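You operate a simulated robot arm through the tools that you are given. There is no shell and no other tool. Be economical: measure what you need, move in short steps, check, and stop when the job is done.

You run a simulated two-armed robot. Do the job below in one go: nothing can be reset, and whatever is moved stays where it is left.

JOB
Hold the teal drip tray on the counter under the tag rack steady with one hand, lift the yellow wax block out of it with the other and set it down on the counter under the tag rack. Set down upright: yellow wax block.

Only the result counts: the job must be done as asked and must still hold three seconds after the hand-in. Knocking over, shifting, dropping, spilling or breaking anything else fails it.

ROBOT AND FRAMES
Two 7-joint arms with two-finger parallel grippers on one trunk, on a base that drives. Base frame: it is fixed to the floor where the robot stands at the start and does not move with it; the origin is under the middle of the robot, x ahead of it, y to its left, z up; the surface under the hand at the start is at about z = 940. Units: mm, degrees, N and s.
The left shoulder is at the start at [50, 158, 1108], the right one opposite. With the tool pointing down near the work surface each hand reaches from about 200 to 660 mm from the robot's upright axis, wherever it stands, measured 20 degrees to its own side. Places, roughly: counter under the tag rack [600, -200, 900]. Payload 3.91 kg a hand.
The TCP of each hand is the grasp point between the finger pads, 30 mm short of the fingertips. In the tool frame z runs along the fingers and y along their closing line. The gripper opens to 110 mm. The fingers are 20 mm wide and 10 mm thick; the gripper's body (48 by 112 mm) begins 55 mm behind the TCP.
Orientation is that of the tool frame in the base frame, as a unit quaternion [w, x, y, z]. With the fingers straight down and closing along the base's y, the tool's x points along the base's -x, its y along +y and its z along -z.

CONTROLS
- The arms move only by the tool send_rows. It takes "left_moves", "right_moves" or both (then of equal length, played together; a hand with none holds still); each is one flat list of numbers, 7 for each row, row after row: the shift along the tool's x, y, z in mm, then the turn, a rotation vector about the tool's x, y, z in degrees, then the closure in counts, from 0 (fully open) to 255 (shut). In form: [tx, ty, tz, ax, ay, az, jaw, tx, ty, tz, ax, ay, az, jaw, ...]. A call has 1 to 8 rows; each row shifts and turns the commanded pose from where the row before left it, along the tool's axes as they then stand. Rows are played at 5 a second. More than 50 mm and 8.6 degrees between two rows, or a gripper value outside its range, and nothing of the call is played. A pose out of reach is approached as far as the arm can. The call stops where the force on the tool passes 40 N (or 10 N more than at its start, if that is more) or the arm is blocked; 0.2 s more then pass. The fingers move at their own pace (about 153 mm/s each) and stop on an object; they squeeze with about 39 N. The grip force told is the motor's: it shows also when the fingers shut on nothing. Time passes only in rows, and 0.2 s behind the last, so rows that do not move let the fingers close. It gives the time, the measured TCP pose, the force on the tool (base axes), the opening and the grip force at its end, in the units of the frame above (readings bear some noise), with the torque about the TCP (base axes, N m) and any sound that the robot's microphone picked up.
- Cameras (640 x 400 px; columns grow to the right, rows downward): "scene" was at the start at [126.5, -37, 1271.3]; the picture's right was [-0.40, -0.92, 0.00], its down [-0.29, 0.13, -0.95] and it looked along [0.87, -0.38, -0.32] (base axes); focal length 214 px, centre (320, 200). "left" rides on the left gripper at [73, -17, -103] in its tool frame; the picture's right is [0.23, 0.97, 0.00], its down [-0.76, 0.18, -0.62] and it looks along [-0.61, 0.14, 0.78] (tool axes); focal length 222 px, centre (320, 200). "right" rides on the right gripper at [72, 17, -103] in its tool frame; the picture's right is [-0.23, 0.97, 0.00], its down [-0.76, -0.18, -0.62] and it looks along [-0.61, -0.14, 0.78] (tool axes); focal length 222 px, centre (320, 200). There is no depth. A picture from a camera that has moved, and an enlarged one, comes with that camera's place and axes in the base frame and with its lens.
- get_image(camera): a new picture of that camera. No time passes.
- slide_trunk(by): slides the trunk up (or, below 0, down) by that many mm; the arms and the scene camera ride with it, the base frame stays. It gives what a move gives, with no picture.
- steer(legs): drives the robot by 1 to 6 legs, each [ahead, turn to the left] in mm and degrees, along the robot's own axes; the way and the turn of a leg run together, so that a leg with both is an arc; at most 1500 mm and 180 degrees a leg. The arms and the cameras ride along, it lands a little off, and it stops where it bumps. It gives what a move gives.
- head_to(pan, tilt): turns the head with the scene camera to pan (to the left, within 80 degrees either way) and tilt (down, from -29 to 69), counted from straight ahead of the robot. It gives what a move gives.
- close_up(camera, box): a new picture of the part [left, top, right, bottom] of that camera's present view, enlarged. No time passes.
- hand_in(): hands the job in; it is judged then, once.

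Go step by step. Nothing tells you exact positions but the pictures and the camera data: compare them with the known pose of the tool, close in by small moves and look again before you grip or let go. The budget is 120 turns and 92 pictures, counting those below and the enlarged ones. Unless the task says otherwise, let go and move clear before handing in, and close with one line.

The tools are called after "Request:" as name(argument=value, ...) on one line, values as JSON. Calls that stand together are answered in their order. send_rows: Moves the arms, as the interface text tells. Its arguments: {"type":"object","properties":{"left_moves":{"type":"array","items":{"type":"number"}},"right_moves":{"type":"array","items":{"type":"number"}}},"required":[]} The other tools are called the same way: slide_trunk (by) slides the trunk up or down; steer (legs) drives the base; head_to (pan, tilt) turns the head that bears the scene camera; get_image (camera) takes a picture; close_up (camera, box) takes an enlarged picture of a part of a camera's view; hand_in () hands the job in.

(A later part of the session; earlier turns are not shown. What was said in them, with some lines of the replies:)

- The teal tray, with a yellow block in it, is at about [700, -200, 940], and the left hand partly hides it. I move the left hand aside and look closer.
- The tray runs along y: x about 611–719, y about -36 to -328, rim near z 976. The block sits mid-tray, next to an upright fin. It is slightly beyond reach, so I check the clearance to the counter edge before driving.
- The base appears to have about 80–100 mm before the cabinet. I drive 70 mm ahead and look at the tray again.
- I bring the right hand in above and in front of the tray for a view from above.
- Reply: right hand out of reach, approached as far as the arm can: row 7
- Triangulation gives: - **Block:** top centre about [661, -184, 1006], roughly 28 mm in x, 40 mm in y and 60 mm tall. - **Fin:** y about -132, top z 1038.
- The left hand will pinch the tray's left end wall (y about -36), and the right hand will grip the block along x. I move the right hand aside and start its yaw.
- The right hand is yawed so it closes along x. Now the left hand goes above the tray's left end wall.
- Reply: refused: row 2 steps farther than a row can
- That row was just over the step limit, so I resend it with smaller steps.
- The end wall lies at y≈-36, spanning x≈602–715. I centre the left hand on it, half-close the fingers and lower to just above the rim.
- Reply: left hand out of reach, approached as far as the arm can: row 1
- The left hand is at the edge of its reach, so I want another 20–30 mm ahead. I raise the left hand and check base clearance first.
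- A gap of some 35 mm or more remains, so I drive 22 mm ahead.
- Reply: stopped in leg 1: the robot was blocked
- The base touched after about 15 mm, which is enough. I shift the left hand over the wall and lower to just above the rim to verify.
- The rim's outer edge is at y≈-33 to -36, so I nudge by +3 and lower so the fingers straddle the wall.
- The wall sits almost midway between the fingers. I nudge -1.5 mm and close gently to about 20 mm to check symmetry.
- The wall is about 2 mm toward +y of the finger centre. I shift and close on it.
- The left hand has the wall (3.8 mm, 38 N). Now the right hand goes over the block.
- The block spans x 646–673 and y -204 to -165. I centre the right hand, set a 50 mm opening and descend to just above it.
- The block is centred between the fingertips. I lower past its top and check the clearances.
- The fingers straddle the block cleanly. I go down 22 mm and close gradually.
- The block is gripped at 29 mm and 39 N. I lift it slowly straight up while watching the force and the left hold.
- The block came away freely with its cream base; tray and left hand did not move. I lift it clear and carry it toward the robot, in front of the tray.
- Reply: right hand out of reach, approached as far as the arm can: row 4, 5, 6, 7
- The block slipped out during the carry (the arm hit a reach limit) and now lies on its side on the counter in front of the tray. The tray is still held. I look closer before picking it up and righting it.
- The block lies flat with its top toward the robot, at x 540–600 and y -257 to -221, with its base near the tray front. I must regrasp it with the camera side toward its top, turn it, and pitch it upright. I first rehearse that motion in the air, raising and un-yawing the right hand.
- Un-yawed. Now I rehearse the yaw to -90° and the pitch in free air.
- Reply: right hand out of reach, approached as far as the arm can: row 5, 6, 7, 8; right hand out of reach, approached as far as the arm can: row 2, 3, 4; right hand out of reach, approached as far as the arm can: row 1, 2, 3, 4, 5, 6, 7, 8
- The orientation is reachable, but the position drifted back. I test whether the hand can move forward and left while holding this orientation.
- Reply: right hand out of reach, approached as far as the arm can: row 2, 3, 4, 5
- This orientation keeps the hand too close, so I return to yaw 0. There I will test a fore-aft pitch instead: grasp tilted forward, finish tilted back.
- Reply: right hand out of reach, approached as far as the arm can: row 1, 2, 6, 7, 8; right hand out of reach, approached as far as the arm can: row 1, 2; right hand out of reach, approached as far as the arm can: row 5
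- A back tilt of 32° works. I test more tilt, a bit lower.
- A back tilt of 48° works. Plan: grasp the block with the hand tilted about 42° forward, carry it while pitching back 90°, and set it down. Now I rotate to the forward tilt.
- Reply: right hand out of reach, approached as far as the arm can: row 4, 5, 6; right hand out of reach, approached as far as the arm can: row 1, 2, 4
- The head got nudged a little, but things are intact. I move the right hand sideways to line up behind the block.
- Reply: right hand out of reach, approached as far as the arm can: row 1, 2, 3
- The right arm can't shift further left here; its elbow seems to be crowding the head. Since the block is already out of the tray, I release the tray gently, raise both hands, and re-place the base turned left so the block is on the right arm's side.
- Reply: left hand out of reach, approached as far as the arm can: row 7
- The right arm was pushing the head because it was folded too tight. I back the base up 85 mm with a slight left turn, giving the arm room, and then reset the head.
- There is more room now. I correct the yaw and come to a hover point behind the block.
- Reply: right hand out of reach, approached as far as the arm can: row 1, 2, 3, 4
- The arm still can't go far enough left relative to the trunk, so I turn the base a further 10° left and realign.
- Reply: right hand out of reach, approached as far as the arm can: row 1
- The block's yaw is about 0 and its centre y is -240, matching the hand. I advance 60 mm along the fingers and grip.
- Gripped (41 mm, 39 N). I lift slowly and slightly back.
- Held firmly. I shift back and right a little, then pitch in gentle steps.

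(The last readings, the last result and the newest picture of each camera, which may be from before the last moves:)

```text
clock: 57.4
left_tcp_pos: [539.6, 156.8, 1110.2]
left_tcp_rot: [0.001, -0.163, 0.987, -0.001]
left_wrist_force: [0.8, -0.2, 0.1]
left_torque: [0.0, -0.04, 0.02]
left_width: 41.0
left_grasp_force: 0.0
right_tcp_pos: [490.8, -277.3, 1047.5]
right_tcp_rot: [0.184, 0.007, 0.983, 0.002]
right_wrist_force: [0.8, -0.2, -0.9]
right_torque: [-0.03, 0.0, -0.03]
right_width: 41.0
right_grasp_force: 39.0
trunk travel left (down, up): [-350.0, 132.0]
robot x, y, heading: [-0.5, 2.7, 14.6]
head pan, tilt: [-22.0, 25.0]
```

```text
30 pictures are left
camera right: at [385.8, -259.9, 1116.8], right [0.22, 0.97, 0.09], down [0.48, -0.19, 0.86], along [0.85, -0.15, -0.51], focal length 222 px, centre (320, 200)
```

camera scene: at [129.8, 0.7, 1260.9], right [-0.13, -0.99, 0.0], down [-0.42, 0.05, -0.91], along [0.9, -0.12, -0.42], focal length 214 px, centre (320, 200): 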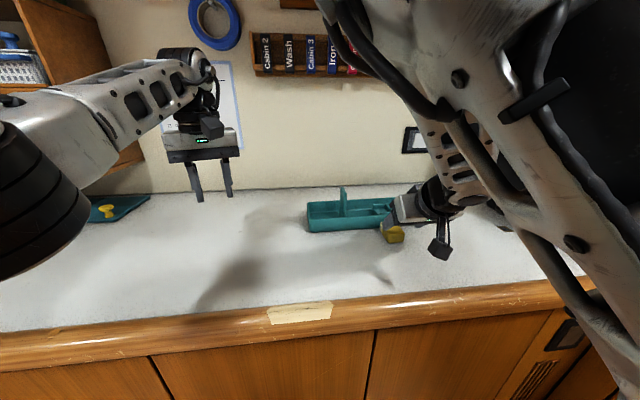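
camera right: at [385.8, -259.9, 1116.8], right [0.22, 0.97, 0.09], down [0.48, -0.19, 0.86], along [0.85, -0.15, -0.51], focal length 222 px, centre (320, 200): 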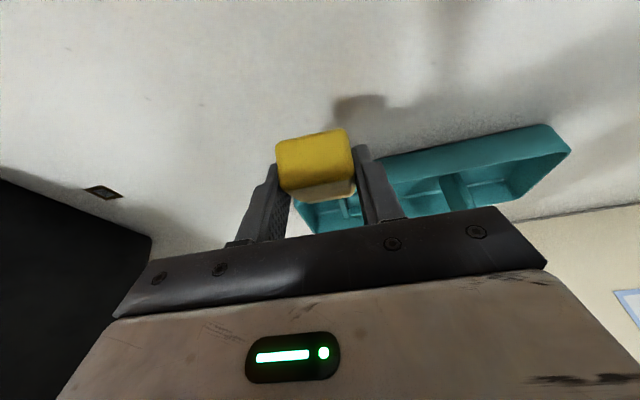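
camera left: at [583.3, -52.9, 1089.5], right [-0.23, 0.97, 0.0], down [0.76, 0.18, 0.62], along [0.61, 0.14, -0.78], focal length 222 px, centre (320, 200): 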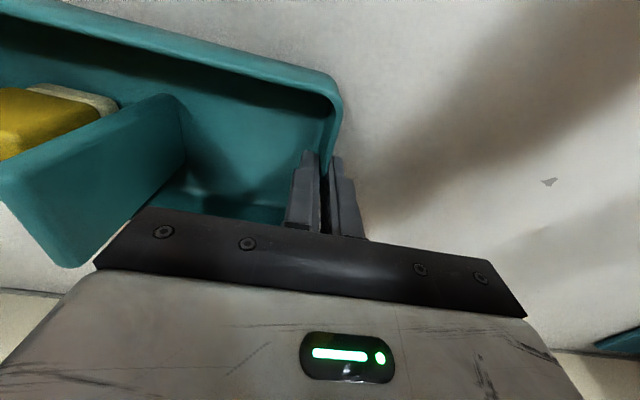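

Request:
send_rows(right_moves=[0, 0, 0, 0, 5, 0, 255, 0, 0, 0, 0, 5, 0, 255, 0, 0, 0, 0, 5, 0, 255, 0, 0, 0, 0, 5, 0, 255, 0, 0, 0, 0, 5, 0, 255, 0, 0, 0, 0, 5, 0, 255, 0, 0, 0, 0, 5, 0, 255, 0, 0, 0, 0, 5, 0, 255])

Request:
get_image(camera="scene")

```text
clock: 59.1
left_tcp_pos: [540.1, 155.9, 1110.5]
left_tcp_rot: [0.001, -0.163, 0.987, -0.001]
left_wrist_force: [0.6, 0.2, -0.1]
left_torque: [-0.02, 0.0, -0.05]
left_width: 40.7
left_grasp_force: 0.2
right_tcp_pos: [491.6, -274.9, 1045.9]
right_tcp_rot: [-0.163, 0.003, 0.987, -0.001]
right_wrist_force: [-0.6, 0.7, -0.1]
right_torque: [0.0, 0.02, -0.03]
right_width: 41.1
right_grasp_force: 38.5
trunk travel left (down, up): [-350.0, 132.0]
robot x, y, heading: [0.9, 5.5, 14.8]
head pan, tilt: [-22.0, 25.0]
```

```text
29 pictures are left
camera scene: at [130.1, 0.7, 1260.9], right [-0.13, -0.99, 0.0], down [-0.42, 0.05, -0.91], along [0.9, -0.12, -0.42], focal length 214 px, centre (320, 200)
```

scene: 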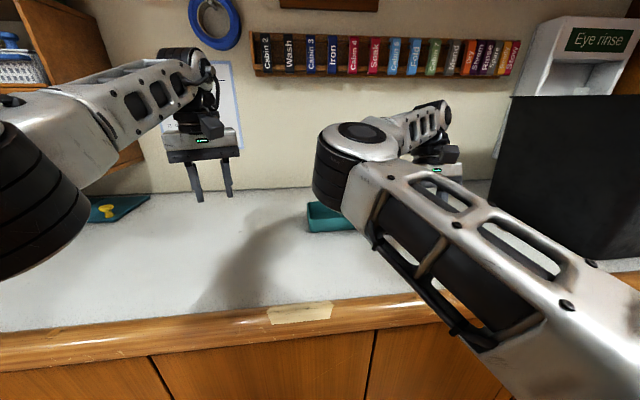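

Request:
send_rows(right_moves=[0, 0, 0, 0, 5, 0, 255, 0, 0, 0, 0, 5, 0, 255, 0, 0, 0, 0, 5, 0, 255, 0, 0, 0, 0, 5, 0, 255, 0, 0, 0, 0, 5, 0, 255, 0, 0, 0, 0, 5, 0, 255])

Request:
get_image(camera="right")

Request:
get_image(camera="scene")

Request:
get_image(camera="left")

```text
clock: 60.5
left_tcp_pos: [542.0, 156.6, 1111.6]
left_tcp_rot: [0.001, -0.163, 0.987, -0.001]
left_wrist_force: [0.9, 0.0, -0.1]
left_torque: [-0.02, -0.04, 0.01]
left_width: 41.2
left_grasp_force: 0.0
right_tcp_pos: [484.0, -275.6, 1042.4]
right_tcp_rot: [-0.41, 0.004, 0.912, -0.001]
right_wrist_force: [0.4, 0.0, -1.1]
right_torque: [-0.03, -0.02, 0.01]
right_width: 41.2
right_grasp_force: 38.9
right hand out of reach, approached as far as the arm can: row 6
trunk travel left (down, up): [-350.0, 132.0]
robot x, y, heading: [0.5, 1.4, 14.4]
head pan, tilt: [-22.0, 25.0]
```

```text
28 pictures are left
camera right: at [513.2, -257.7, 1166.2], right [0.16, 0.97, -0.17], down [0.97, -0.18, -0.15], along [-0.18, -0.15, -0.97], focal length 222 px, centre (320, 200)
```

right: 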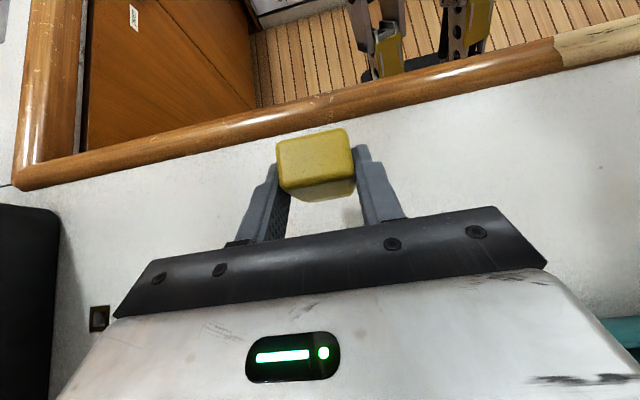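

```text
27 pictures are left
camera scene: at [129.9, 1.1, 1260.9], right [-0.13, -0.99, 0.0], down [-0.42, 0.05, -0.91], along [0.9, -0.12, -0.42], focal length 214 px, centre (320, 200)
```

scene: 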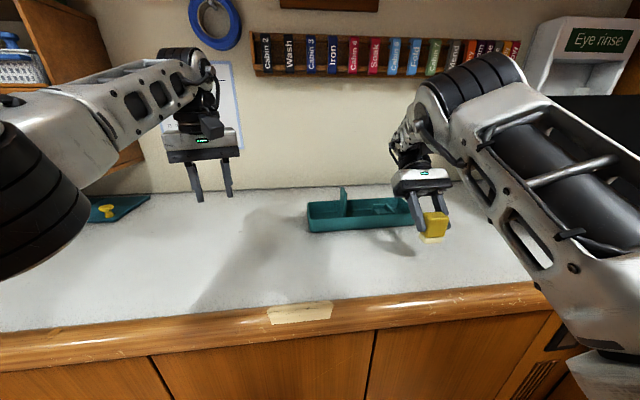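

```text
26 pictures are left
camera left: at [476.7, 116.9, 1214.1], right [-0.53, 0.85, 0.0], down [0.66, 0.41, 0.62], along [0.53, 0.33, -0.78], focal length 222 px, centre (320, 200)
```

left: 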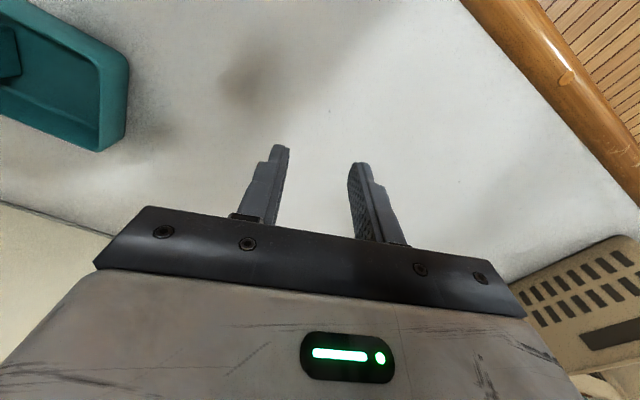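

The block now looks upright, cream base down. I check closely.

Request:
close_up(camera="scene", box=[360, 150, 520, 250])

```text
4.00 times, centred on (440, 200) of scene
camera zoom: at [129.9, 1.1, 1260.9], right [-0.13, -0.99, 0.0], down [-0.42, 0.05, -0.91], along [0.9, -0.12, -0.42], focal length 858 px, centre (-160, 200)
```

zoom: 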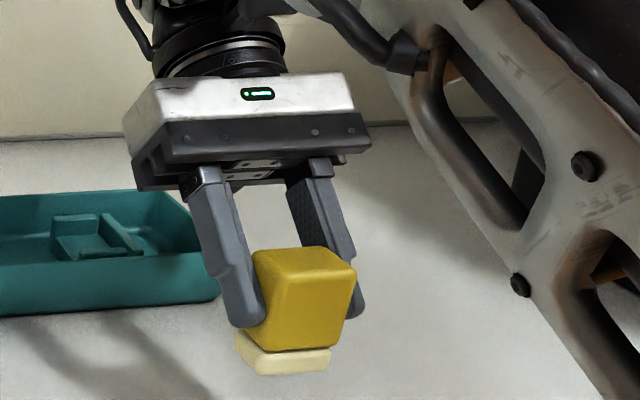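

Upright. By grasp geometry the block's bottom is about 51 mm below the TCP, so contact should come near TCP z≈991. I lower in steps.

Request:
send_rows(right_moves=[-7.5, 0, 6.65, 0, 0, 0, 255, -7.5, 0, 6.65, 0, 0, 0, 255, -7.5, 0, 6.65, 0, 0, 0, 255, -5, 0, 4.4, 0, 0, 0, 255])

Request:
close_up(camera="scene", box=[360, 170, 520, 270])

```text
clock: 61.5
left_tcp_pos: [541.4, 157.3, 1112.1]
left_tcp_rot: [0.001, -0.164, 0.987, -0.001]
left_wrist_force: [-0.5, -0.2, -0.8]
left_torque: [-0.02, 0.01, 0.0]
left_width: 41.0
left_grasp_force: 0.0
right_tcp_pos: [483.7, -274.0, 1004.8]
right_tcp_rot: [-0.412, 0.003, 0.911, 0.0]
right_wrist_force: [0.2, -0.1, -0.2]
right_torque: [0.02, 0.01, 0.05]
right_width: 41.0
right_grasp_force: 39.3
trunk travel left (down, up): [-350.0, 132.0]
robot x, y, heading: [0.3, 1.1, 14.6]
head pan, tilt: [-22.0, 25.0]
```

```text
4.00 times, centred on (440, 220) of scene
camera zoom: at [130.0, 0.8, 1260.9], right [-0.13, -0.99, 0.0], down [-0.42, 0.05, -0.91], along [0.9, -0.12, -0.42], focal length 858 px, centre (-160, 120)
```

zoom: 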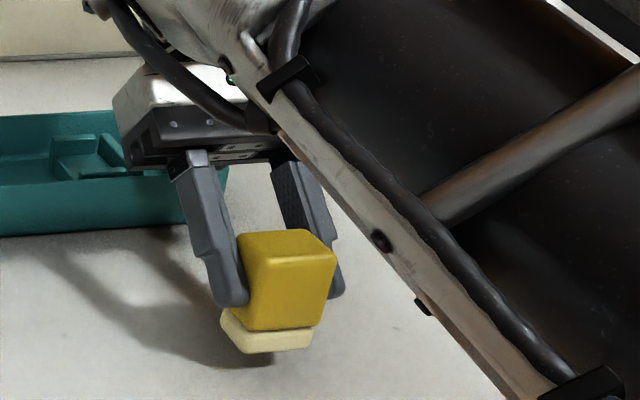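

Request:
send_rows(right_moves=[-2.24, 0, 2, 0, 0, 0, 255, -2.24, 0, 2, 0, 0, 0, 255, -1.5, 0, 1.33, 0, 0, 0, 255, -1.5, 0, 1.33, 0, 0, 0, 255])

Request:
close_up(camera="scene", box=[380, 200, 480, 270])

```text
clock: 62.5
left_tcp_pos: [540.6, 156.0, 1111.1]
left_tcp_rot: [0.001, -0.164, 0.986, 0.0]
left_wrist_force: [-0.2, -0.1, -0.4]
left_torque: [-0.01, 0.0, -0.03]
left_width: 41.3
left_grasp_force: 0.1
right_tcp_pos: [483.5, -275.9, 995.7]
right_tcp_rot: [-0.412, 0.003, 0.911, 0.001]
right_wrist_force: [0.1, 0.5, -0.1]
right_torque: [-0.04, 0.01, -0.01]
right_width: 41.2
right_grasp_force: 39.1
trunk travel left (down, up): [-350.0, 132.0]
robot x, y, heading: [0.6, 1.7, 14.5]
head pan, tilt: [-22.0, 25.0]
```

```text
5.71 times, centred on (430, 235) of scene
camera zoom: at [129.9, 0.8, 1260.9], right [-0.13, -0.99, 0.0], down [-0.42, 0.05, -0.91], along [0.9, -0.12, -0.42], focal length 1226 px, centre (-309, 0)
```

zoom: 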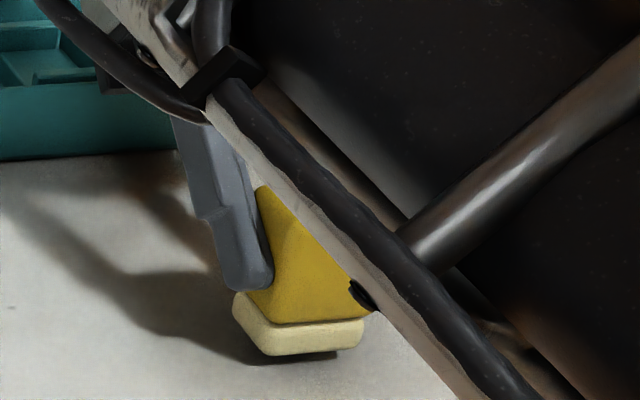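

No contact yet, so I continue in 1 mm steps while watching the force.

Request:
send_rows(right_moves=[-0.75, 0, 0.67, 0, 0, 0, 255, -0.75, 0, 0.67, 0, 0, 0, 255, -0.75, 0, 0.67, 0, 0, 0, 255, -0.75, 0, 0.67, 0, 0, 0, 255])

Request:
send_rows(right_moves=[-0.75, 0, 0.67, 0, 0, 0, 255, -0.75, 0, 0.67, 0, 0, 0, 255])

Request:
close_up(camera="scene", box=[380, 200, 480, 270])

```text
clock: 63.5
left_tcp_pos: [541.2, 156.7, 1110.5]
left_tcp_rot: [0.001, -0.163, 0.987, -0.001]
left_wrist_force: [-0.4, -0.3, -0.8]
left_torque: [0.0, 0.01, -0.02]
left_width: 41.1
left_grasp_force: 0.1
right_tcp_pos: [484.4, -274.7, 990.8]
right_tcp_rot: [-0.412, 0.005, 0.911, 0.001]
right_wrist_force: [-0.3, -0.2, -0.7]
right_torque: [0.02, -0.01, 0.02]
right_width: 41.5
right_grasp_force: 39.0
trunk travel left (down, up): [-350.0, 132.0]
robot x, y, heading: [-5.3, 3.6, 14.4]
head pan, tilt: [-22.0, 25.0]
```

```text
clock: 64.2
left_tcp_pos: [541.3, 155.7, 1110.3]
left_tcp_rot: [0.001, -0.163, 0.987, -0.001]
left_wrist_force: [-0.4, -0.6, 0.1]
left_torque: [-0.03, 0.02, 0.02]
left_width: 40.9
left_grasp_force: 0.1
right_tcp_pos: [483.8, -275.4, 990.7]
right_tcp_rot: [-0.412, 0.002, 0.911, 0.0]
right_wrist_force: [1.3, 0.1, 2.7]
right_torque: [0.03, 0.0, -0.02]
right_width: 41.2
right_grasp_force: 39.4
trunk travel left (down, up): [-350.0, 132.0]
robot x, y, heading: [-0.5, 3.8, 14.6]
head pan, tilt: [-22.0, 25.0]
```

```text
5.71 times, centred on (430, 235) of scene
camera zoom: at [129.8, 0.9, 1261.0], right [-0.13, -0.99, 0.0], down [-0.42, 0.05, -0.91], along [0.9, -0.12, -0.42], focal length 1226 px, centre (-309, 0)
```

zoom: 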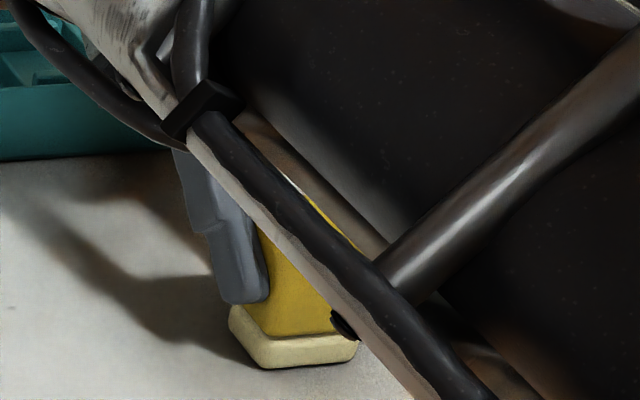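

Contact: about 2.7 N upward at the predicted height. I press half a millimetre more and then open slowly.

Request:
send_rows(right_moves=[-0.6, 0, 0.54, 0, 0, 0, 255, 0, 0, 0, 0, 0, 0, 255])

Request:
send_rows(right_moves=[0, 0, 0, 0, 0, 0, 158, 0, 0, 0, 0, 0, 0, 150, 0, 0, 0, 0, 0, 0, 130, 0, 0, 0, 0, 0, 0, 110, 0, 0, 0, 0, 0, 0, 110])

Request:
get_image(camera="right")

Request:
close_up(camera="scene", box=[380, 200, 480, 270])

```text
clock: 64.8
left_tcp_pos: [541.0, 156.5, 1111.6]
left_tcp_rot: [0.001, -0.164, 0.987, -0.001]
left_wrist_force: [0.5, 0.4, -0.9]
left_torque: [-0.02, -0.01, 0.02]
left_width: 40.8
left_grasp_force: 0.1
right_tcp_pos: [483.0, -274.8, 990.2]
right_tcp_rot: [-0.411, 0.003, 0.912, -0.001]
right_wrist_force: [2.1, -0.8, 7.6]
right_torque: [0.12, -0.03, -0.05]
right_width: 41.2
right_grasp_force: 39.0
trunk travel left (down, up): [-350.0, 132.0]
robot x, y, heading: [-1.2, 2.0, 14.5]
head pan, tilt: [-22.0, 25.0]
```

```text
clock: 66.0
left_tcp_pos: [541.6, 157.1, 1112.2]
left_tcp_rot: [0.001, -0.163, 0.987, 0.0]
left_wrist_force: [0.7, 0.1, -0.2]
left_torque: [-0.04, 0.0, -0.02]
left_width: 41.0
left_grasp_force: 0.1
right_tcp_pos: [483.1, -275.0, 987.8]
right_tcp_rot: [-0.412, 0.003, 0.911, 0.0]
right_wrist_force: [0.0, -0.8, -0.4]
right_torque: [-0.04, 0.04, 0.01]
right_width: 62.5
right_grasp_force: 0.1
trunk travel left (down, up): [-350.0, 132.0]
robot x, y, heading: [1.9, 1.2, 14.9]
head pan, tilt: [-22.0, 25.0]
```

```text
21 pictures are left
camera right: at [513.3, -258.1, 1112.0], right [0.16, 0.97, -0.17], down [0.97, -0.18, -0.16], along [-0.19, -0.14, -0.97], focal length 222 px, centre (320, 200)
```

right: 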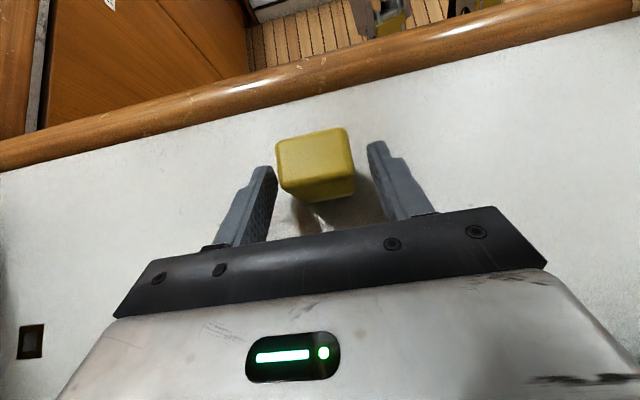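

```text
5.71 times, centred on (430, 235) of scene
camera zoom: at [129.9, 0.8, 1260.9], right [-0.13, -0.99, 0.0], down [-0.42, 0.05, -0.91], along [0.9, -0.12, -0.42], focal length 1226 px, centre (-309, 0)
```

zoom: 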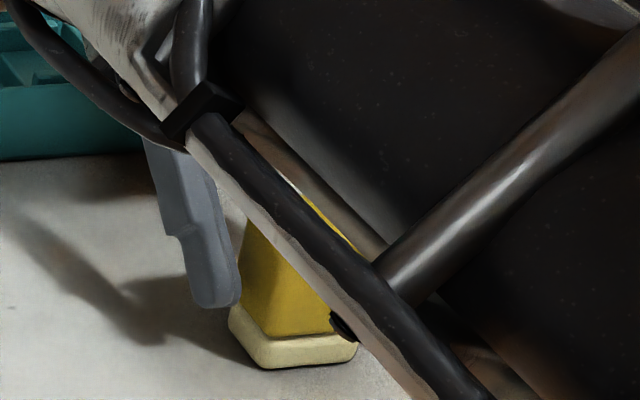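

Released, and the block stands upright. I withdraw straight up with the fingers either side of it.

Request:
send_rows(right_moves=[7.5, 0, -6.65, 0, 0, 0, 110, 7.5, 0, -6.65, 0, 0, 0, 110, 7.5, 0, -6.65, 0, 0, 0, 110, 7.5, 0, -6.65, 0, 0, 0, 110, 7.5, 0, -6.65, 0, 0, 0, 110])

Request:
get_image(camera="right")

```text
clock: 67.2
left_tcp_pos: [540.5, 156.8, 1110.8]
left_tcp_rot: [0.0, -0.164, 0.987, -0.001]
left_wrist_force: [0.3, 0.1, -0.3]
left_torque: [-0.02, -0.01, 0.01]
left_width: 41.0
left_grasp_force: 0.0
right_tcp_pos: [483.4, -275.5, 1038.3]
right_tcp_rot: [-0.412, 0.003, 0.911, -0.001]
right_wrist_force: [0.4, 0.5, -0.7]
right_torque: [0.0, -0.02, -0.04]
right_width: 62.6
right_grasp_force: 0.1
trunk travel left (down, up): [-350.0, 132.0]
robot x, y, heading: [-0.8, 5.1, 14.8]
head pan, tilt: [-22.0, 25.0]
```

```text
19 pictures are left
camera right: at [513.2, -258.1, 1161.2], right [0.16, 0.97, -0.17], down [0.97, -0.18, -0.16], along [-0.19, -0.14, -0.97], focal length 222 px, centre (320, 200)
```

right: 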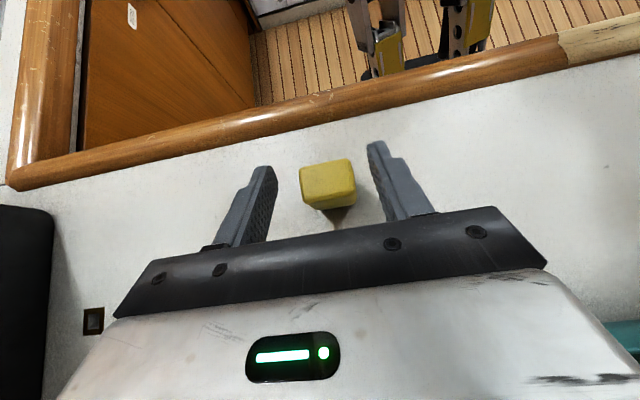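

Request:
send_rows(right_moves=[7.5, 0, -7, 0, -5, 0, 110, 7.5, 0, -8, 0, -5, 0, 110, 7, 0, -9, 0, -5, 0, 110, 6, 0, -10, 0, -5, 0, 110, 5, 0, -12, 0, 0, 0, 110, 5, 0, -12, 0, 0, 0, 110])

Request:
get_image(camera="scene")

Request:
get_image(camera="right")

```text
clock: 68.5
left_tcp_pos: [540.6, 156.4, 1112.4]
left_tcp_rot: [0.001, -0.163, 0.987, -0.001]
left_wrist_force: [0.1, -0.2, -0.3]
left_torque: [-0.02, 0.0, 0.0]
left_width: 41.1
left_grasp_force: 0.1
right_tcp_pos: [487.2, -274.4, 1108.1]
right_tcp_rot: [-0.246, 0.003, 0.969, 0.0]
right_wrist_force: [-0.1, 0.1, 0.3]
right_torque: [-0.04, -0.02, 0.03]
right_width: 62.6
right_grasp_force: 0.1
trunk travel left (down, up): [-350.0, 132.0]
robot x, y, heading: [-1.2, 2.2, 14.7]
head pan, tilt: [-22.0, 25.0]
```

```text
18 pictures are left
camera scene: at [129.8, 0.8, 1260.9], right [-0.13, -0.99, 0.0], down [-0.42, 0.05, -0.91], along [0.9, -0.12, -0.42], focal length 214 px, centre (320, 200)
```

scene: 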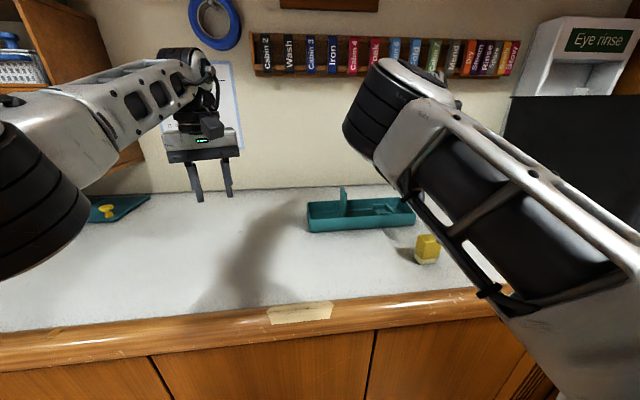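

```text
17 pictures are left
camera right: at [473.7, -257.4, 1235.3], right [0.2, 0.97, -0.11], down [0.97, -0.18, 0.18], along [0.16, -0.15, -0.98], focal length 222 px, centre (320, 200)
```

right: 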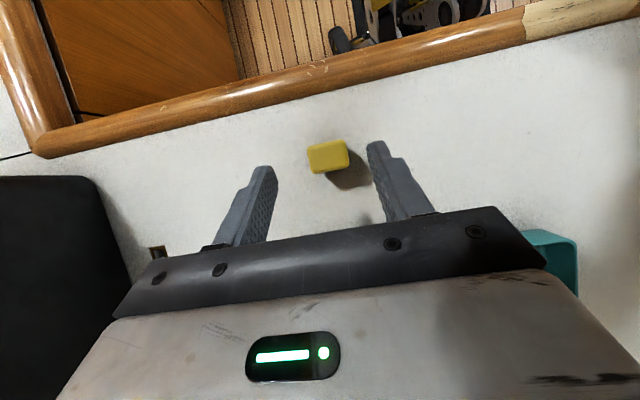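

The block stands upright on the counter, both hands are clear. A last close look checks that the tray hasn't shifted.

Request:
close_up(camera="scene", box=[290, 170, 450, 270])

```text
4.00 times, centred on (370, 220) of scene
camera zoom: at [129.8, 0.8, 1260.9], right [-0.13, -0.99, 0.0], down [-0.42, 0.05, -0.91], along [0.9, -0.12, -0.42], focal length 858 px, centre (120, 120)
```

zoom: 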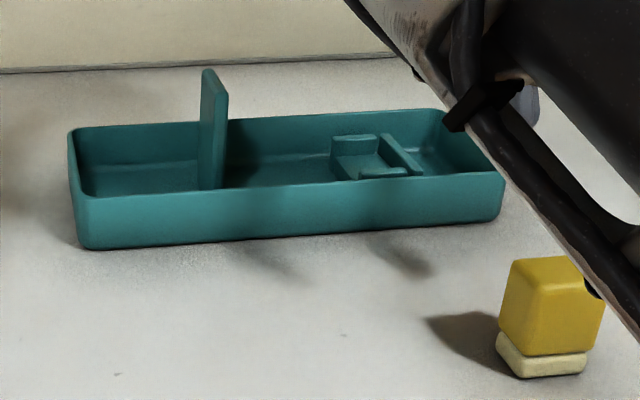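

The block is standing upright on the counter under the tag rack. The tray looks unmoved within what the pictures can resolve, and nothing touches either one.

Request:
hand_in()

```text
The job is handed in.
```

The yellow wax block now stands upright on the counter in front of the teal tray, though I dropped it once on the way: after I lifted it out it slipped from the right hand onto the counter, so I picked it up again and stood it up. The left hand held the tray steady during the lift and let go before the pick-up, and the tray looks unmoved in the last picture.
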